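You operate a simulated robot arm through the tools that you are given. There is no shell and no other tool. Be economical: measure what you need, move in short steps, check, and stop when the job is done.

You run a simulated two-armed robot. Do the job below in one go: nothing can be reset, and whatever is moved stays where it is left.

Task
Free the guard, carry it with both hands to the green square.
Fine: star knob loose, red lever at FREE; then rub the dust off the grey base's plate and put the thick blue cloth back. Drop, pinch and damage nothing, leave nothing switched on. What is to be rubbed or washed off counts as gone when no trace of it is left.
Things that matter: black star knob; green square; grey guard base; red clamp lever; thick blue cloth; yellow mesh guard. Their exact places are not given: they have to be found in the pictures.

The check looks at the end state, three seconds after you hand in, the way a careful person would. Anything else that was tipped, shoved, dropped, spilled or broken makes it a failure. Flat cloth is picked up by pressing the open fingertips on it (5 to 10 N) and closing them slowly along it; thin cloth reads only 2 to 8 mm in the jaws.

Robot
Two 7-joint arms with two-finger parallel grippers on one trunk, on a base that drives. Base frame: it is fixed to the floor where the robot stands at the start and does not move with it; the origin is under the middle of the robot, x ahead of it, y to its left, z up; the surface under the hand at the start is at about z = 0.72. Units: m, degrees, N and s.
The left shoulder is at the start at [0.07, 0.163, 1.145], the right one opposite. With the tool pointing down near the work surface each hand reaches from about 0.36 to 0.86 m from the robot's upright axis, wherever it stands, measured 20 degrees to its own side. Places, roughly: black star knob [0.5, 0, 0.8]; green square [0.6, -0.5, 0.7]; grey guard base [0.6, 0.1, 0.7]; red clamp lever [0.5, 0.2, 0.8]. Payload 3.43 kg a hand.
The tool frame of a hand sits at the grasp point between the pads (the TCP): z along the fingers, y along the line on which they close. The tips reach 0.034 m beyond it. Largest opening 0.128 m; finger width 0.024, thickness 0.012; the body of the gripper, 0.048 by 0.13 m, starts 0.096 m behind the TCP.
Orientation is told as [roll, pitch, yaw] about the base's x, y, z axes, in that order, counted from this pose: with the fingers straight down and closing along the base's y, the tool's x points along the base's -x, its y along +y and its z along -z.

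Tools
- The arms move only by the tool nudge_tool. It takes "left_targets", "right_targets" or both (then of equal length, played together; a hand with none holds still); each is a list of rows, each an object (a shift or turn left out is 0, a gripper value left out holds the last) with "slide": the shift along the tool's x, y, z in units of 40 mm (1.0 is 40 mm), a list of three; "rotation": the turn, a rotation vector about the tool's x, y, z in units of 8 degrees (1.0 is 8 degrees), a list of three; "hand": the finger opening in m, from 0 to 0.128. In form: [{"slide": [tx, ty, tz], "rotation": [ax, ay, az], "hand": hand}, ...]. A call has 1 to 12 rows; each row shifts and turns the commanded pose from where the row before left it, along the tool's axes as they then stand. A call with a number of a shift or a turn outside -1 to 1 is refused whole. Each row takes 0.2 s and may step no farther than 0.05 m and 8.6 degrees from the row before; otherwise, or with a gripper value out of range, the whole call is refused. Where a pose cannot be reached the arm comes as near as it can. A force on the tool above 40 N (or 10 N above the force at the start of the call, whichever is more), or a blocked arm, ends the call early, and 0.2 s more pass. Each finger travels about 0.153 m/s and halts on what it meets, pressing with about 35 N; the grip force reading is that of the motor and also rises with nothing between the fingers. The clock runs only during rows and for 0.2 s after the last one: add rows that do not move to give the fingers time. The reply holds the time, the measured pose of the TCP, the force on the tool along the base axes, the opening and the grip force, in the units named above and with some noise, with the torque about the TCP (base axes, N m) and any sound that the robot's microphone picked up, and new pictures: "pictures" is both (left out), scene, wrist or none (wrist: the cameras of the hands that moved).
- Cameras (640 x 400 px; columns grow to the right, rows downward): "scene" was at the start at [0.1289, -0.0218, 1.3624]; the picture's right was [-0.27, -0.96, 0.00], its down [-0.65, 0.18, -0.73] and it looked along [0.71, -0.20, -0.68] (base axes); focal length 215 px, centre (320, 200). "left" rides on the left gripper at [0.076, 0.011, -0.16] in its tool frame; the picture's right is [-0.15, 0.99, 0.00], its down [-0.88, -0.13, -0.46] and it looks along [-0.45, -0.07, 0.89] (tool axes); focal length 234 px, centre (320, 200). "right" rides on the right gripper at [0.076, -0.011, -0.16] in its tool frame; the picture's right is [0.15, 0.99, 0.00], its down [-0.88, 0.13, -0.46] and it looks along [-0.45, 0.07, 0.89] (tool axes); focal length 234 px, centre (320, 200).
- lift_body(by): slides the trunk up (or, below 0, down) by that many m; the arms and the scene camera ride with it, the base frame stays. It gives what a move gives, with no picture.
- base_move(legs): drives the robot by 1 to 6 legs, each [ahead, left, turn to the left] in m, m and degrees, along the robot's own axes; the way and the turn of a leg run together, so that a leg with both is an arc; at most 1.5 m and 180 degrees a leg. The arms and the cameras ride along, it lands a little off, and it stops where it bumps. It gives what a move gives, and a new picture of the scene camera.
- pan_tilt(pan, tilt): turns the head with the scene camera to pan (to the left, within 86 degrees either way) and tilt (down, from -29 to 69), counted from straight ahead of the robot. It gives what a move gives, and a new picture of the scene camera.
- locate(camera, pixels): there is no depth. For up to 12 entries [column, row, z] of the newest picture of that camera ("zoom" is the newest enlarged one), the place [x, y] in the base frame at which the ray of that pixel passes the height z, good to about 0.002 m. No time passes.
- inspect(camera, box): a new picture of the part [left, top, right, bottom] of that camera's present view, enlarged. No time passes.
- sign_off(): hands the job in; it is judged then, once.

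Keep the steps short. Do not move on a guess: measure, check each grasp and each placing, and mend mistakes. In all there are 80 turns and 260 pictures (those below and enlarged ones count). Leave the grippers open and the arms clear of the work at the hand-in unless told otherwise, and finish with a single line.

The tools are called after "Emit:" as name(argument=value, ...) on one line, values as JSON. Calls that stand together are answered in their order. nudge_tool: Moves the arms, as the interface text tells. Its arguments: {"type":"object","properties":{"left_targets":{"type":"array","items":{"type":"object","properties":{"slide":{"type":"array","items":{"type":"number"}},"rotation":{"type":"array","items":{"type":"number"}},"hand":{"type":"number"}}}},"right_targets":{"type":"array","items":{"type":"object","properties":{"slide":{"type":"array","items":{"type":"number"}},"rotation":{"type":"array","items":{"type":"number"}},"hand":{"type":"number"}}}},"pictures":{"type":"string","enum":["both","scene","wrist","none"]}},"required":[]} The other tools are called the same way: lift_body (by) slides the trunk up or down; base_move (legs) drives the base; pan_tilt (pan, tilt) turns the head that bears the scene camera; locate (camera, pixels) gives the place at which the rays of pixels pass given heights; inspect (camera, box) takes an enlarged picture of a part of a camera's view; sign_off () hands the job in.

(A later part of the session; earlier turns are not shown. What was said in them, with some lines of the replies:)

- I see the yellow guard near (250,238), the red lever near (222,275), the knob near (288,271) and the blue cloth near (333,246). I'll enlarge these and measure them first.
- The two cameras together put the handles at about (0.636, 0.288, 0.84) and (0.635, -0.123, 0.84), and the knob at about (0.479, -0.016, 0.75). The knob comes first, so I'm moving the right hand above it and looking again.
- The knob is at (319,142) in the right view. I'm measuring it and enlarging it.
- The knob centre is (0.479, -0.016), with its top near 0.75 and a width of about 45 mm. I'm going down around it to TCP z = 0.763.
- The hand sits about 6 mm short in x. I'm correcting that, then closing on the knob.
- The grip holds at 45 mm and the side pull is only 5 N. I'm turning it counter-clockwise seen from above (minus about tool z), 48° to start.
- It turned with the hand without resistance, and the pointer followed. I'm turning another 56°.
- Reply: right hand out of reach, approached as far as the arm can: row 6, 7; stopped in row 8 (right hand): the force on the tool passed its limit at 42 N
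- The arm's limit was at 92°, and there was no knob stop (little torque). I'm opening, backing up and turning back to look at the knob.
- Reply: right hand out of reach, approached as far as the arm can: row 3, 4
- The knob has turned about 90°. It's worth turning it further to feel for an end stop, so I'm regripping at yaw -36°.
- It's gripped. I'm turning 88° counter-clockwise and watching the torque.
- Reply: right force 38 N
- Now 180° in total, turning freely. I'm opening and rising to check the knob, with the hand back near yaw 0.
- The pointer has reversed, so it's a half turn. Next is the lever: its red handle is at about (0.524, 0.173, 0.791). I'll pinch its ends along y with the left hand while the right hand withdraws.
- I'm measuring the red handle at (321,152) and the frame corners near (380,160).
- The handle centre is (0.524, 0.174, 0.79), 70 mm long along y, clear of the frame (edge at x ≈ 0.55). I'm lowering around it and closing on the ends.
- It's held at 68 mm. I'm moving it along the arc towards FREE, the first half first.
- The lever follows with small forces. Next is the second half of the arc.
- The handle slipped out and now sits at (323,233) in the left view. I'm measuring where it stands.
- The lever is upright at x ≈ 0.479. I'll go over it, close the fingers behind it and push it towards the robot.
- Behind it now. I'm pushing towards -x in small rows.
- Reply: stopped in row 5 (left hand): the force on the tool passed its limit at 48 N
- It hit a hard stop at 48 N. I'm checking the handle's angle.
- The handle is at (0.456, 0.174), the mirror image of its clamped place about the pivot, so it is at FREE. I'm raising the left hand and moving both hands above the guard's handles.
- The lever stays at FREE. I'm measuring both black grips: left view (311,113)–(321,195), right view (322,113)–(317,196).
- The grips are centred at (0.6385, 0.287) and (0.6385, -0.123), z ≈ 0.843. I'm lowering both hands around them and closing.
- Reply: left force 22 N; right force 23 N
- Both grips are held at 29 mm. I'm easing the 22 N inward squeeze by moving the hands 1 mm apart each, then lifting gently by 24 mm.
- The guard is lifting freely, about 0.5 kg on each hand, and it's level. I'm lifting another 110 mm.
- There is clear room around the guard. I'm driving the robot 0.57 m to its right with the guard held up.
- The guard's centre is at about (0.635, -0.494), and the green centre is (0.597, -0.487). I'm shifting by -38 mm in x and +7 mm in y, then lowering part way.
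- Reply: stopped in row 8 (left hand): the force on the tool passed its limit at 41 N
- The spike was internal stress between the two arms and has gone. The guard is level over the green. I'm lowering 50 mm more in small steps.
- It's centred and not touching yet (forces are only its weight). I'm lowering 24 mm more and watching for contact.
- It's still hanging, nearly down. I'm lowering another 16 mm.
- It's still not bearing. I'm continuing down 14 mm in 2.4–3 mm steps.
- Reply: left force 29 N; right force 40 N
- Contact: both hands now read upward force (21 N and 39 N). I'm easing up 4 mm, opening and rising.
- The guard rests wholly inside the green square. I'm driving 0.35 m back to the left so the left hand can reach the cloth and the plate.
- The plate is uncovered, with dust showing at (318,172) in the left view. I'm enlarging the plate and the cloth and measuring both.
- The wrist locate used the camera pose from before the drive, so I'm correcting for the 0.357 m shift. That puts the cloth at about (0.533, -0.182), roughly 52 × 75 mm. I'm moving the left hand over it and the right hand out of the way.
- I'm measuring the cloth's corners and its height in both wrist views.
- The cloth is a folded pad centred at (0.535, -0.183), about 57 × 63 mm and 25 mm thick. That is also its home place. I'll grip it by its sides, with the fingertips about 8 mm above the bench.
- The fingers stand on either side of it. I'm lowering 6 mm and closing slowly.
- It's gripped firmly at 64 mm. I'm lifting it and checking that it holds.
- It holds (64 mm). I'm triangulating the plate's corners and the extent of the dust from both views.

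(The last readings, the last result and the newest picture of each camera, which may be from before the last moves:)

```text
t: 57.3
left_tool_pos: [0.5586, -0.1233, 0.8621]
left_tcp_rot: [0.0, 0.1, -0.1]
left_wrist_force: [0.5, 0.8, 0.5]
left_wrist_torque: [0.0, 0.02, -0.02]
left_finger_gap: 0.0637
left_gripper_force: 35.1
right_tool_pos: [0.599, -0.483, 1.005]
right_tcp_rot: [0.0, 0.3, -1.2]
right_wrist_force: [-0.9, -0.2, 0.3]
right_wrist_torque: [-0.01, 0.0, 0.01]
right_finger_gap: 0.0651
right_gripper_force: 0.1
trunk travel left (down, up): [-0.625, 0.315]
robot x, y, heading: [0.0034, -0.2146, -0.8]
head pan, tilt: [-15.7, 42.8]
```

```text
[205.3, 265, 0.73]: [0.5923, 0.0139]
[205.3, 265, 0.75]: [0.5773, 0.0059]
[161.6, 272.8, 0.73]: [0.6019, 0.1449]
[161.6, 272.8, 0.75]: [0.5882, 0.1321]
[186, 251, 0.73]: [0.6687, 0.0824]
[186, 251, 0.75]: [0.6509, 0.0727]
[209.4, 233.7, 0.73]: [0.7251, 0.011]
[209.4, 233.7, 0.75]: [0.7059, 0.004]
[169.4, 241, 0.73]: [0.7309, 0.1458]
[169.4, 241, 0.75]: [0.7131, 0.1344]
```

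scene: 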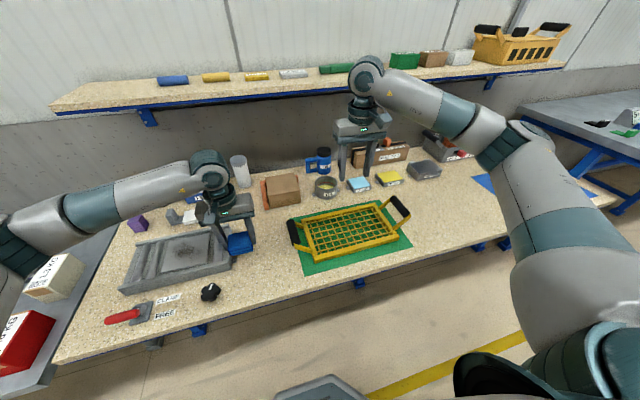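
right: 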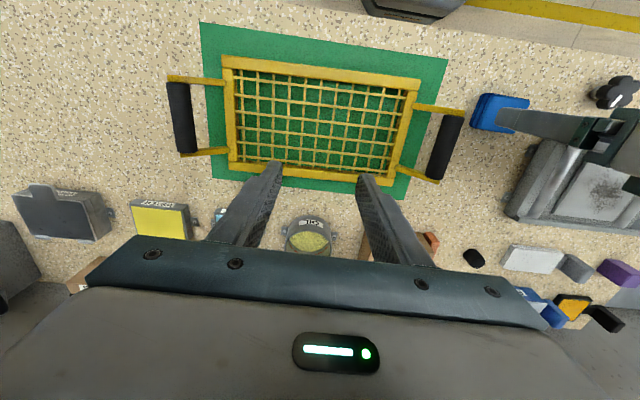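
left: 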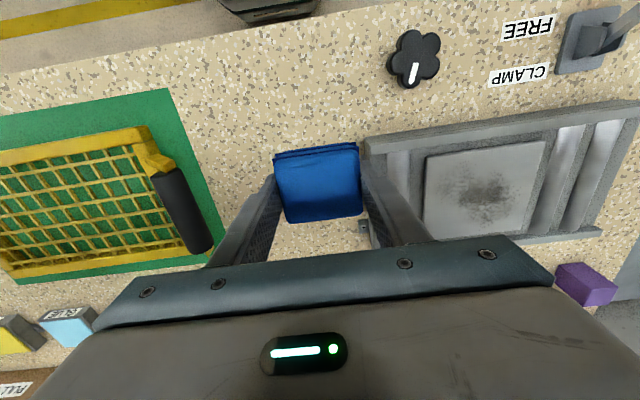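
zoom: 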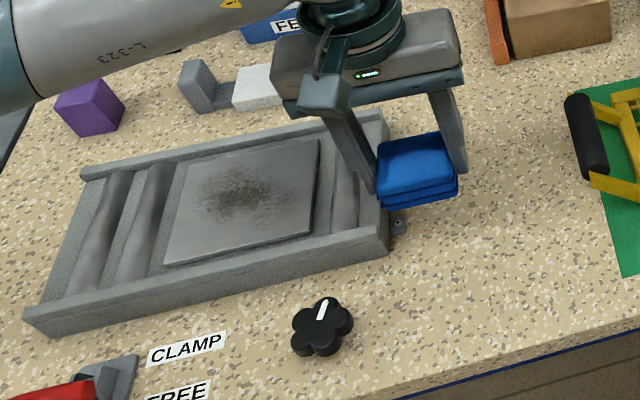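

The plate spans x 0.583–0.708, y 0.003–0.134 at z ≈ 0.75, and the dust is centred at (0.645, 0.072). I'm moving the pad over it and descending to just above.

Emit:
nudge_tool(left_targets=[{"slide": [-0.36, 0.793, 0.09]}, {"slide": [-0.36, 0.793, 0.09]}, {"slide": [-0.36, 0.793, 0.09]}, {"slide": [-0.36, 0.793, 0.09]}, {"slide": [-0.36, 0.793, 0.09]}, {"slide": [-0.36, 0.793, 0.09]}, {}, {"slide": [0, 0, 0.5]}, {"slide": [0, 0, 0.5]}, {}], pictures="both")

Emit:
inspect(camera="scene", box=[110, 190, 270, 290])

```text
t: 59.5
left_tool_pos: [0.6454, 0.0688, 0.8032]
left_tcp_rot: [0.1, -0.2, 0.0]
left_wrist_force: [2.0, 3.8, 12.9]
left_wrist_torque: [0.06, 0.15, -0.01]
left_finger_gap: 0.0639
left_gripper_force: 34.7
right_tool_pos: [0.598, -0.4833, 1.0058]
right_tcp_rot: [0.0, 0.3, -1.2]
right_wrist_force: [0.5, 0.0, 0.4]
right_wrist_torque: [-0.02, 0.04, 0.01]
right_finger_gap: 0.065
right_gripper_force: 0.0
trunk travel left (down, up): [-0.625, 0.315]
robot x, y, heading: [0.0002, -0.2116, -1.1]
head pan, tilt: [-15.7, 42.8]
```

scene: 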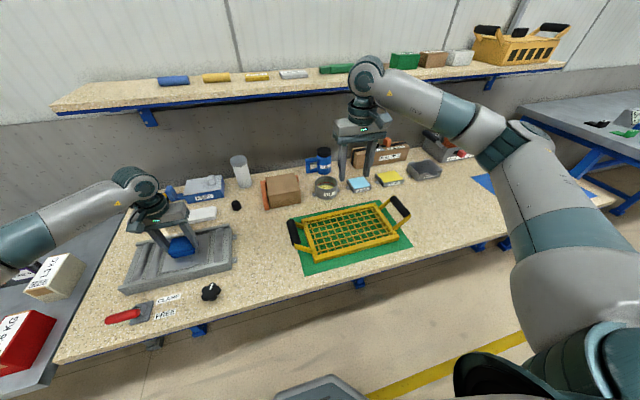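
left: 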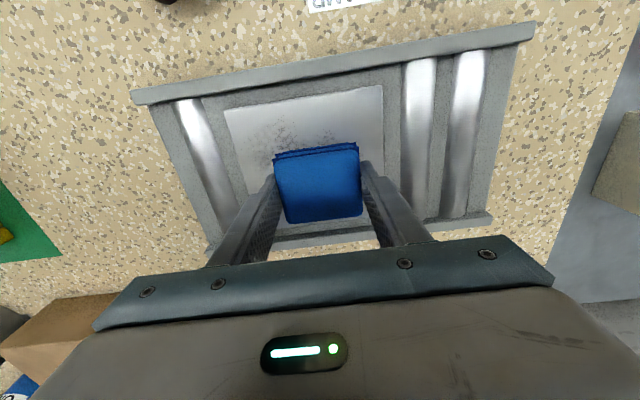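

```text
4.00 times, centred on (190, 240) of scene
```

zoom: 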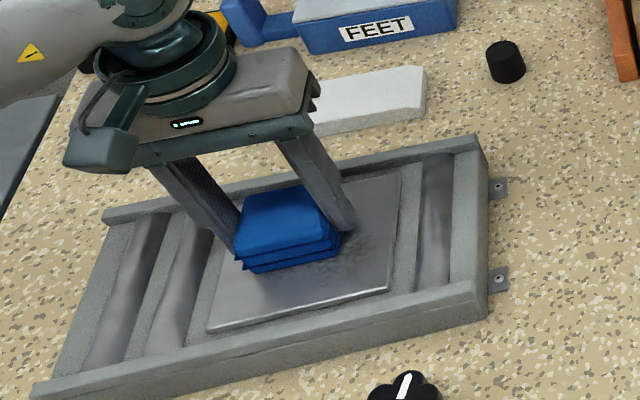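

It's in contact with the plate at 13 N, which is light. I'm starting a raster of strokes along y, within the plate edges.

Emit:
nudge_tool(left_targets=[{"slide": [0.63, -0.72, 0]}, {"slide": [0, 0.7, 0]}, {"slide": [0, 0.7, 0]}, {"slide": [-0.3, 0, 0]}, {"slide": [0, -0.7, 0]}, {"slide": [0, -0.7, 0]}, {"slide": [-0.3, 0, 0]}, {"slide": [0, 0.7, 0]}, {"slide": [0, 0.7, 0]}, {"slide": [-0.3, 0, 0]}, {"slide": [0, -0.7, 0]}, {"slide": [0, -0.7, 0]}], pictures="wrist")

Emit:
inspect(camera="scene", box=[110, 190, 270, 290])

```text
t: 62.1
left_tool_pos: [0.6539, 0.0386, 0.8024]
left_tcp_rot: [0.1, -0.2, 0.1]
left_wrist_force: [-0.1, 6.5, 18.4]
left_wrist_torque: [0.1, 0.04, -0.05]
left_finger_gap: 0.0638
left_gripper_force: 35.2
right_tool_pos: [0.5968, -0.4834, 1.0049]
right_tcp_rot: [-0.2, 0.3, -1.2]
right_wrist_force: [-0.1, 0.1, -0.2]
right_wrist_torque: [0.04, -0.01, -0.01]
right_finger_gap: 0.065
right_gripper_force: 0.1
trunk travel left (down, up): [-0.625, 0.315]
robot x, y, heading: [0.0005, -0.2159, -0.9]
head pan, tilt: [-15.7, 42.8]
```

left: 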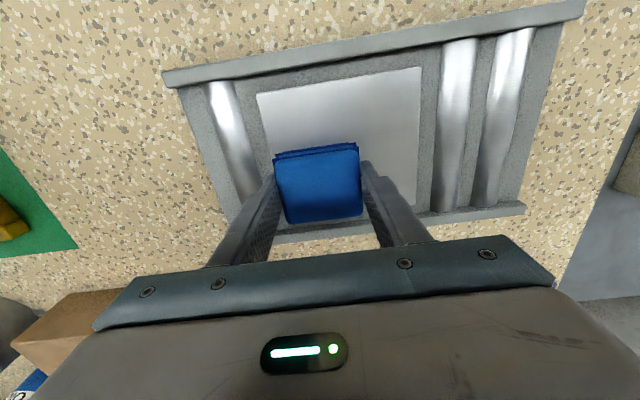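

```text
4.00 times, centred on (190, 240) of scene
```

zoom: 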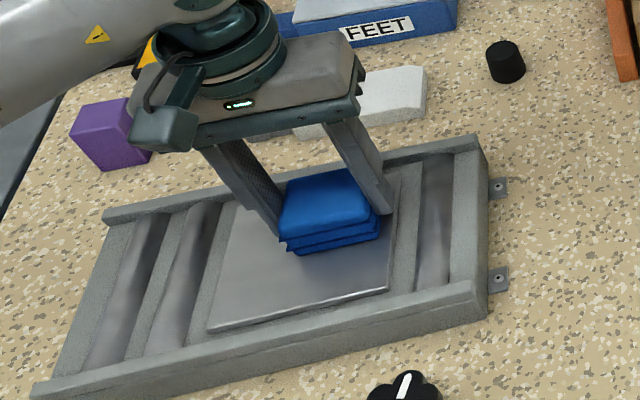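

It works: the front area already looks clean. I'm doing the rear strips, then working back over everything.

Emit:
nudge_tool(left_targets=[{"slide": [-0.3, 0, -0.01]}, {"slide": [0, 0.7, 0]}, {"slide": [0, 0.7, 0]}, {"slide": [-0.2, 0, 0]}, {"slide": [0, -0.7, 0]}, {"slide": [0, -0.7, 0]}, {"slide": [0.4, 0, 0]}, {"slide": [0, 0.75, 0]}, {"slide": [0, 0.7, 0]}, {"slide": [0.5, 0, 0]}, {"slide": [0, -0.7, 0]}, {"slide": [0, -0.75, 0]}], pictures="none")

Emit:
nudge_tool(left_targets=[{"slide": [0.5, 0, 0]}, {"slide": [0, 0.75, 0]}, {"slide": [0, 0.7, 0]}, {"slide": [0, 0, -0.5]}, {"slide": [0, 0, -0.9]}, {"slide": [0, -0.6, -0.9]}, {"slide": [0, -0.9, -0.3]}, {"slide": [0.1, -0.95, 0]}, {"slide": [0.1, -0.95, 0]}, {"slide": [0.1, -0.95, 0]}, {}], pictures="both")

Emit:
inspect(camera="scene", box=[110, 210, 250, 297])

```text
t: 64.7
left_tool_pos: [0.6376, 0.0397, 0.8028]
left_tcp_rot: [0.1, 0.0, -0.1]
left_wrist_force: [0.6, 2.8, 7.3]
left_wrist_torque: [0.01, -0.22, 0.07]
left_finger_gap: 0.0641
left_gripper_force: 35.5
right_tool_pos: [0.5981, -0.4835, 1.0037]
right_tcp_rot: [-0.1, 0.4, -1.1]
right_wrist_force: [0.3, 0.3, -0.4]
right_wrist_torque: [-0.02, 0.0, -0.02]
right_finger_gap: 0.0653
right_gripper_force: 0.0
trunk travel left (down, up): [-0.625, 0.315]
robot x, y, heading: [0.0012, -0.2174, -0.5]
head pan, tilt: [-15.7, 42.8]
```

```text
t: 67.1
left_tool_pos: [0.6065, -0.0761, 0.9065]
left_tcp_rot: [0.0, -0.1, 0.0]
left_wrist_force: [-0.5, -0.7, -0.8]
left_wrist_torque: [-0.07, 0.01, 0.01]
left_finger_gap: 0.0637
left_gripper_force: 35.0
right_tool_pos: [0.5987, -0.4829, 1.005]
right_tcp_rot: [-0.2, 0.3, -1.1]
right_wrist_force: [0.4, -1.0, 0.0]
right_wrist_torque: [-0.02, 0.01, 0.01]
right_finger_gap: 0.0651
right_gripper_force: 0.1
trunk travel left (down, up): [-0.625, 0.315]
robot x, y, heading: [0.0023, -0.2148, -0.6]
head pan, tilt: [-15.7, 42.8]
```

scene: 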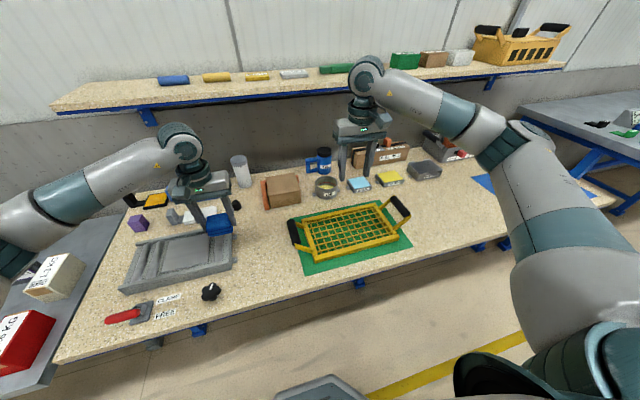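
left: 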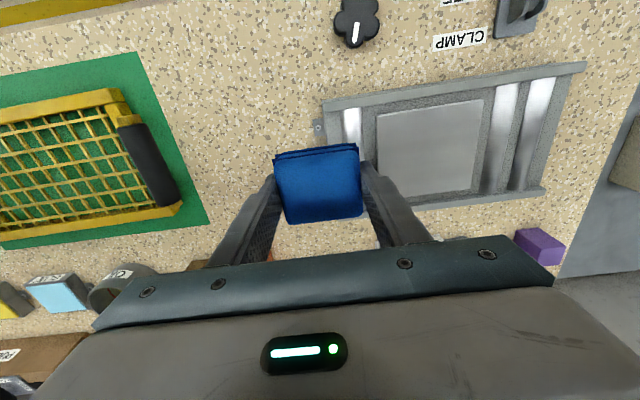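

```text
4.57 times, centred on (180, 254) of scene
```

zoom: 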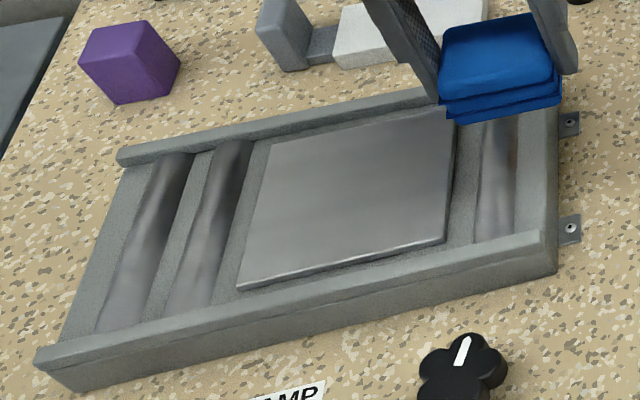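

The plate looks clean. I'm checking it in close-up from the left wrist camera.

Emit:
inspect(camera="left", box=[360, 80, 520, 205])

Emit:
inspect(camera="right", box=[480, 90, 640, 230])

```text
3.20 times, centred on (440, 142) of left
```

zoom: 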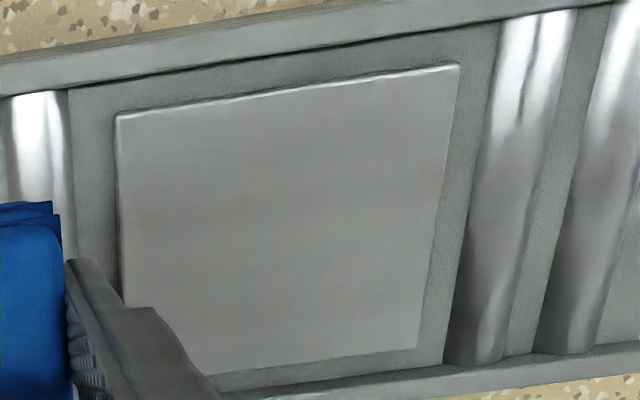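

```text
2.86 times, centred on (560, 160) of right
```

zoom: 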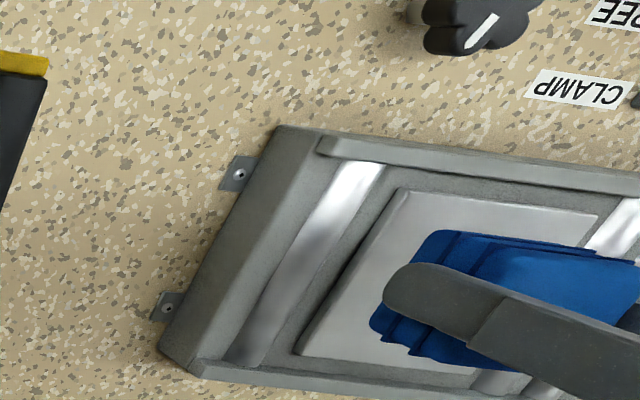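

No trace is left. I'm taking the cloth back above its home place and then down.

Emit:
nudge_tool(left_targets=[{"slide": [0.457, -0.673, 0]}, {"slide": [0.457, -0.673, 0]}, {"slide": [0.457, -0.673, 0]}, {"slide": [0.457, -0.673, 0]}, {}, {"slide": [0, 0, 0.9]}, {"slide": [0, 0, 0.9]}, {"slide": [0, 0, 0.9]}, {"slide": [0, 0, 0.5]}, {}], pictures="wrist")

```text
t: 69.3
left_tool_pos: [0.5347, -0.1812, 0.7761]
left_tcp_rot: [-0.1, -0.2, -0.1]
left_wrist_force: [0.3, -0.2, -1.1]
left_wrist_torque: [-0.03, 0.01, 0.02]
left_finger_gap: 0.0638
left_gripper_force: 34.9
right_tool_pos: [0.5992, -0.4832, 1.0041]
right_tcp_rot: [-0.1, 0.3, -1.2]
right_wrist_force: [0.4, -0.3, 0.4]
right_wrist_torque: [0.0, -0.04, 0.02]
right_finger_gap: 0.0649
right_gripper_force: 0.1
trunk travel left (down, up): [-0.625, 0.315]
robot x, y, heading: [0.004, -0.2155, -1.4]
head pan, tilt: [-15.7, 42.8]
```

left: 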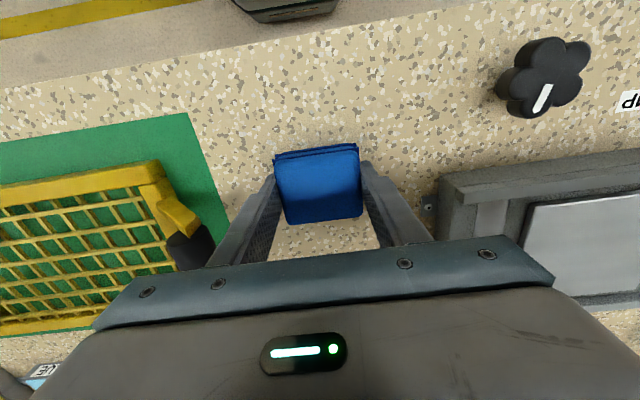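

I'm lowering the last 12 mm in small steps.

Emit:
nudge_tool(left_targets=[{"slide": [0.02, -0.05, 0.08]}, {"slide": [0, 0, 0.08]}, {"slide": [0, 0, 0.08]}, {"slide": [0, 0, 0.05]}, {}], pictures="wrist")

Emit:
inspect(camera="scene", box=[220, 215, 310, 285])

```text
t: 70.5
left_tool_pos: [0.533, -0.1836, 0.7646]
left_tcp_rot: [0.0, -0.1, -0.1]
left_wrist_force: [0.9, 0.2, 0.4]
left_wrist_torque: [0.0, 0.03, -0.02]
left_finger_gap: 0.0636
left_gripper_force: 34.3
right_tool_pos: [0.5991, -0.4825, 1.0053]
right_tcp_rot: [0.0, 0.4, -1.3]
right_wrist_force: [0.0, -0.1, -0.9]
right_wrist_torque: [0.01, -0.01, -0.02]
right_finger_gap: 0.0649
right_gripper_force: 0.2
trunk travel left (down, up): [-0.625, 0.315]
robot x, y, heading: [0.0021, -0.2151, -0.9]
head pan, tilt: [-15.7, 42.8]
```

left: 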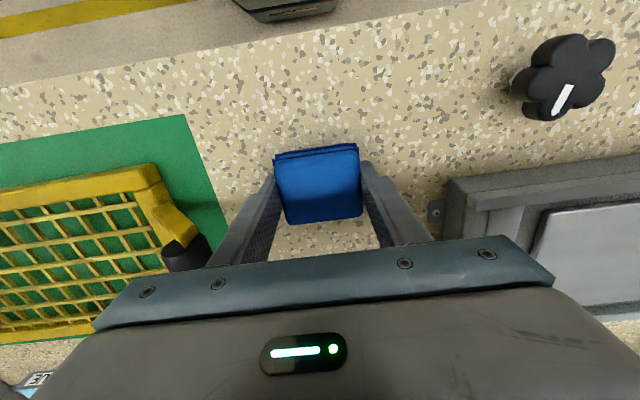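

```text
5.71 times, centred on (265, 250) of scene
```

zoom: 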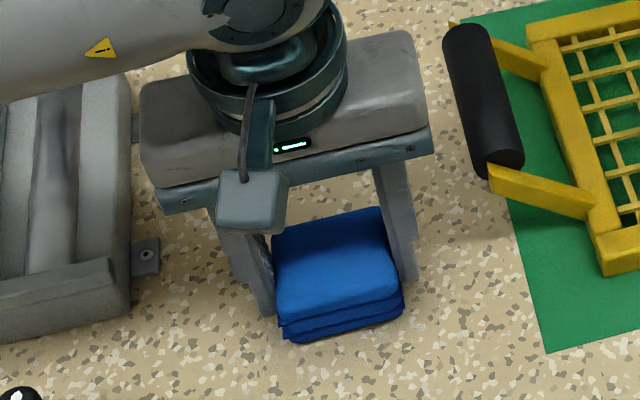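

The picture matches the pick-up pose, about 2 mm high. I'm pressing down that last bit, then opening and rising.

Emit:
nudge_tool(left_targets=[{"slide": [0, 0, 0.04]}, {}, {"hand": 0.075}, {"hand": 0.09}, {}, {"slide": [0, 0, -0.5]}, {"slide": [0, 0, -0.9]}, {"slide": [0, 0, -0.9]}, {"slide": [0, 0.9, -0.7]}, {"slide": [0, 0.9, -0.7]}, {"slide": [0, 0.9, -0.7]}, {}])

Emit:
inspect(camera="scene", box=[90, 200, 290, 330])

Emit:
inspect(camera="scene", box=[240, 180, 440, 305])

```text
t: 73.1
left_tool_pos: [0.5332, -0.0805, 0.9412]
left_tcp_rot: [0.0, 0.0, -0.1]
left_wrist_force: [-0.5, -0.4, -1.0]
left_wrist_torque: [0.0, 0.04, 0.02]
left_finger_gap: 0.09
left_gripper_force: 0.1
right_tool_pos: [0.5993, -0.4833, 1.0043]
right_tcp_rot: [-0.1, 0.4, -1.2]
right_wrist_force: [0.4, 0.4, -0.3]
right_wrist_torque: [0.02, 0.03, -0.02]
right_finger_gap: 0.0651
right_gripper_force: 0.0
trunk travel left (down, up): [-0.625, 0.315]
robot x, y, heading: [0.0039, -0.2174, -0.6]
head pan, tilt: [-15.7, 42.8]
```

scene: 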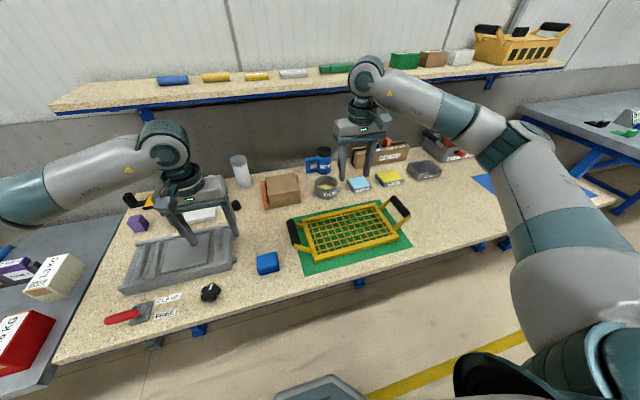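
left: 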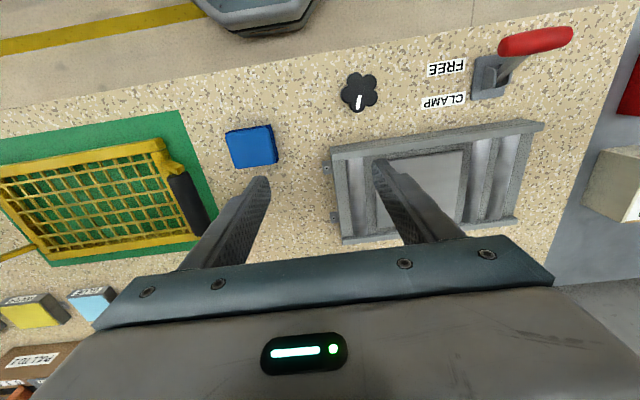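

```text
3.08 times, centred on (190, 265) of scene
```

zoom: 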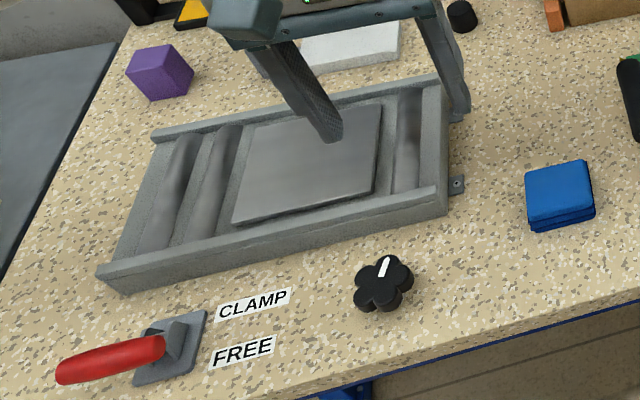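

```text
3.20 times, centred on (340, 242) of scene
```

zoom: 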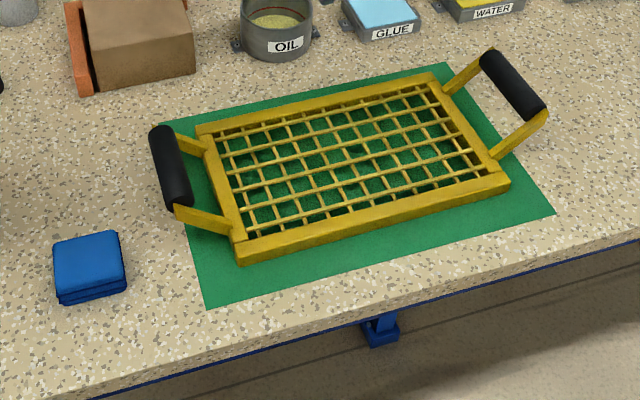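

Everything is in place: guard in the green square, lever at FREE, plate clean, cloth home. I'm raising both hands clear with the grippers open.

Emit:
nudge_tool(left_targets=[{"slide": [0, 0.3, -0.9], "hand": 0.12}, {"slide": [0, 0.3, -0.9]}, {"slide": [0, 0.3, -0.9]}, {"slide": [0, 0.3, -0.9]}, {}], right_targets=[{"slide": [0, 0, -0.9], "hand": 0.12}, {"slide": [0, 0, -0.9]}, {}, {}, {}])

Emit:
inspect(camera="left", box=[220, 40, 520, 240])

```text
t: 74.3
left_tool_pos: [0.5327, -0.0257, 1.0874]
left_tcp_rot: [0.1, -0.1, -0.2]
left_wrist_force: [0.3, -0.7, -0.5]
left_wrist_torque: [-0.01, 0.0, 0.02]
left_finger_gap: 0.1201
left_gripper_force: 0.0
right_tool_pos: [0.5969, -0.4848, 1.0783]
right_tcp_rot: [-0.2, 0.3, -1.2]
right_wrist_force: [0.5, -0.1, -1.6]
right_wrist_torque: [-0.02, 0.02, -0.02]
right_finger_gap: 0.1202
right_gripper_force: 0.0
trunk travel left (down, up): [-0.625, 0.315]
robot x, y, heading: [-0.0002, -0.2157, -0.8]
head pan, tilt: [-15.7, 42.8]
```

scene: 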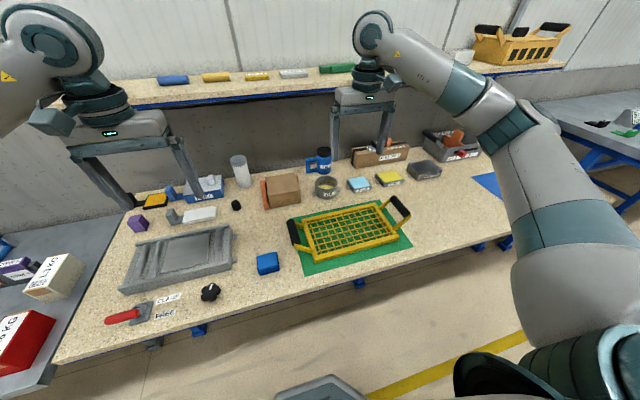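
right: 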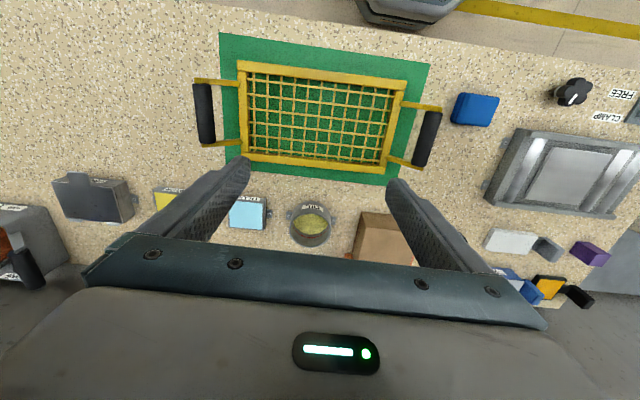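
left: 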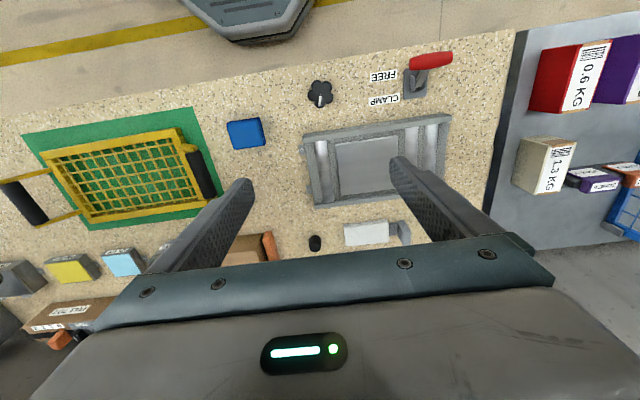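

```text
2.00 times, centred on (370, 140) of left
```

zoom: 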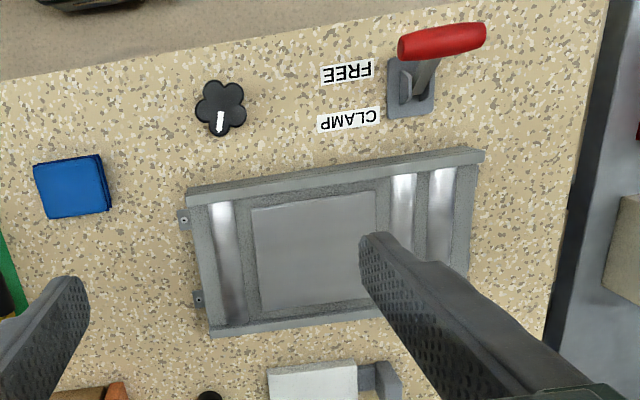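

All checks hold, so I'm handing in.

Emit:
sign_off()

```text
The job is handed in.
```

The guard is in the green square, the star knob is turned half a turn loose, the red lever is at FREE, the plate shows no dust, the blue cloth is back in its place, and I've handed the job in.
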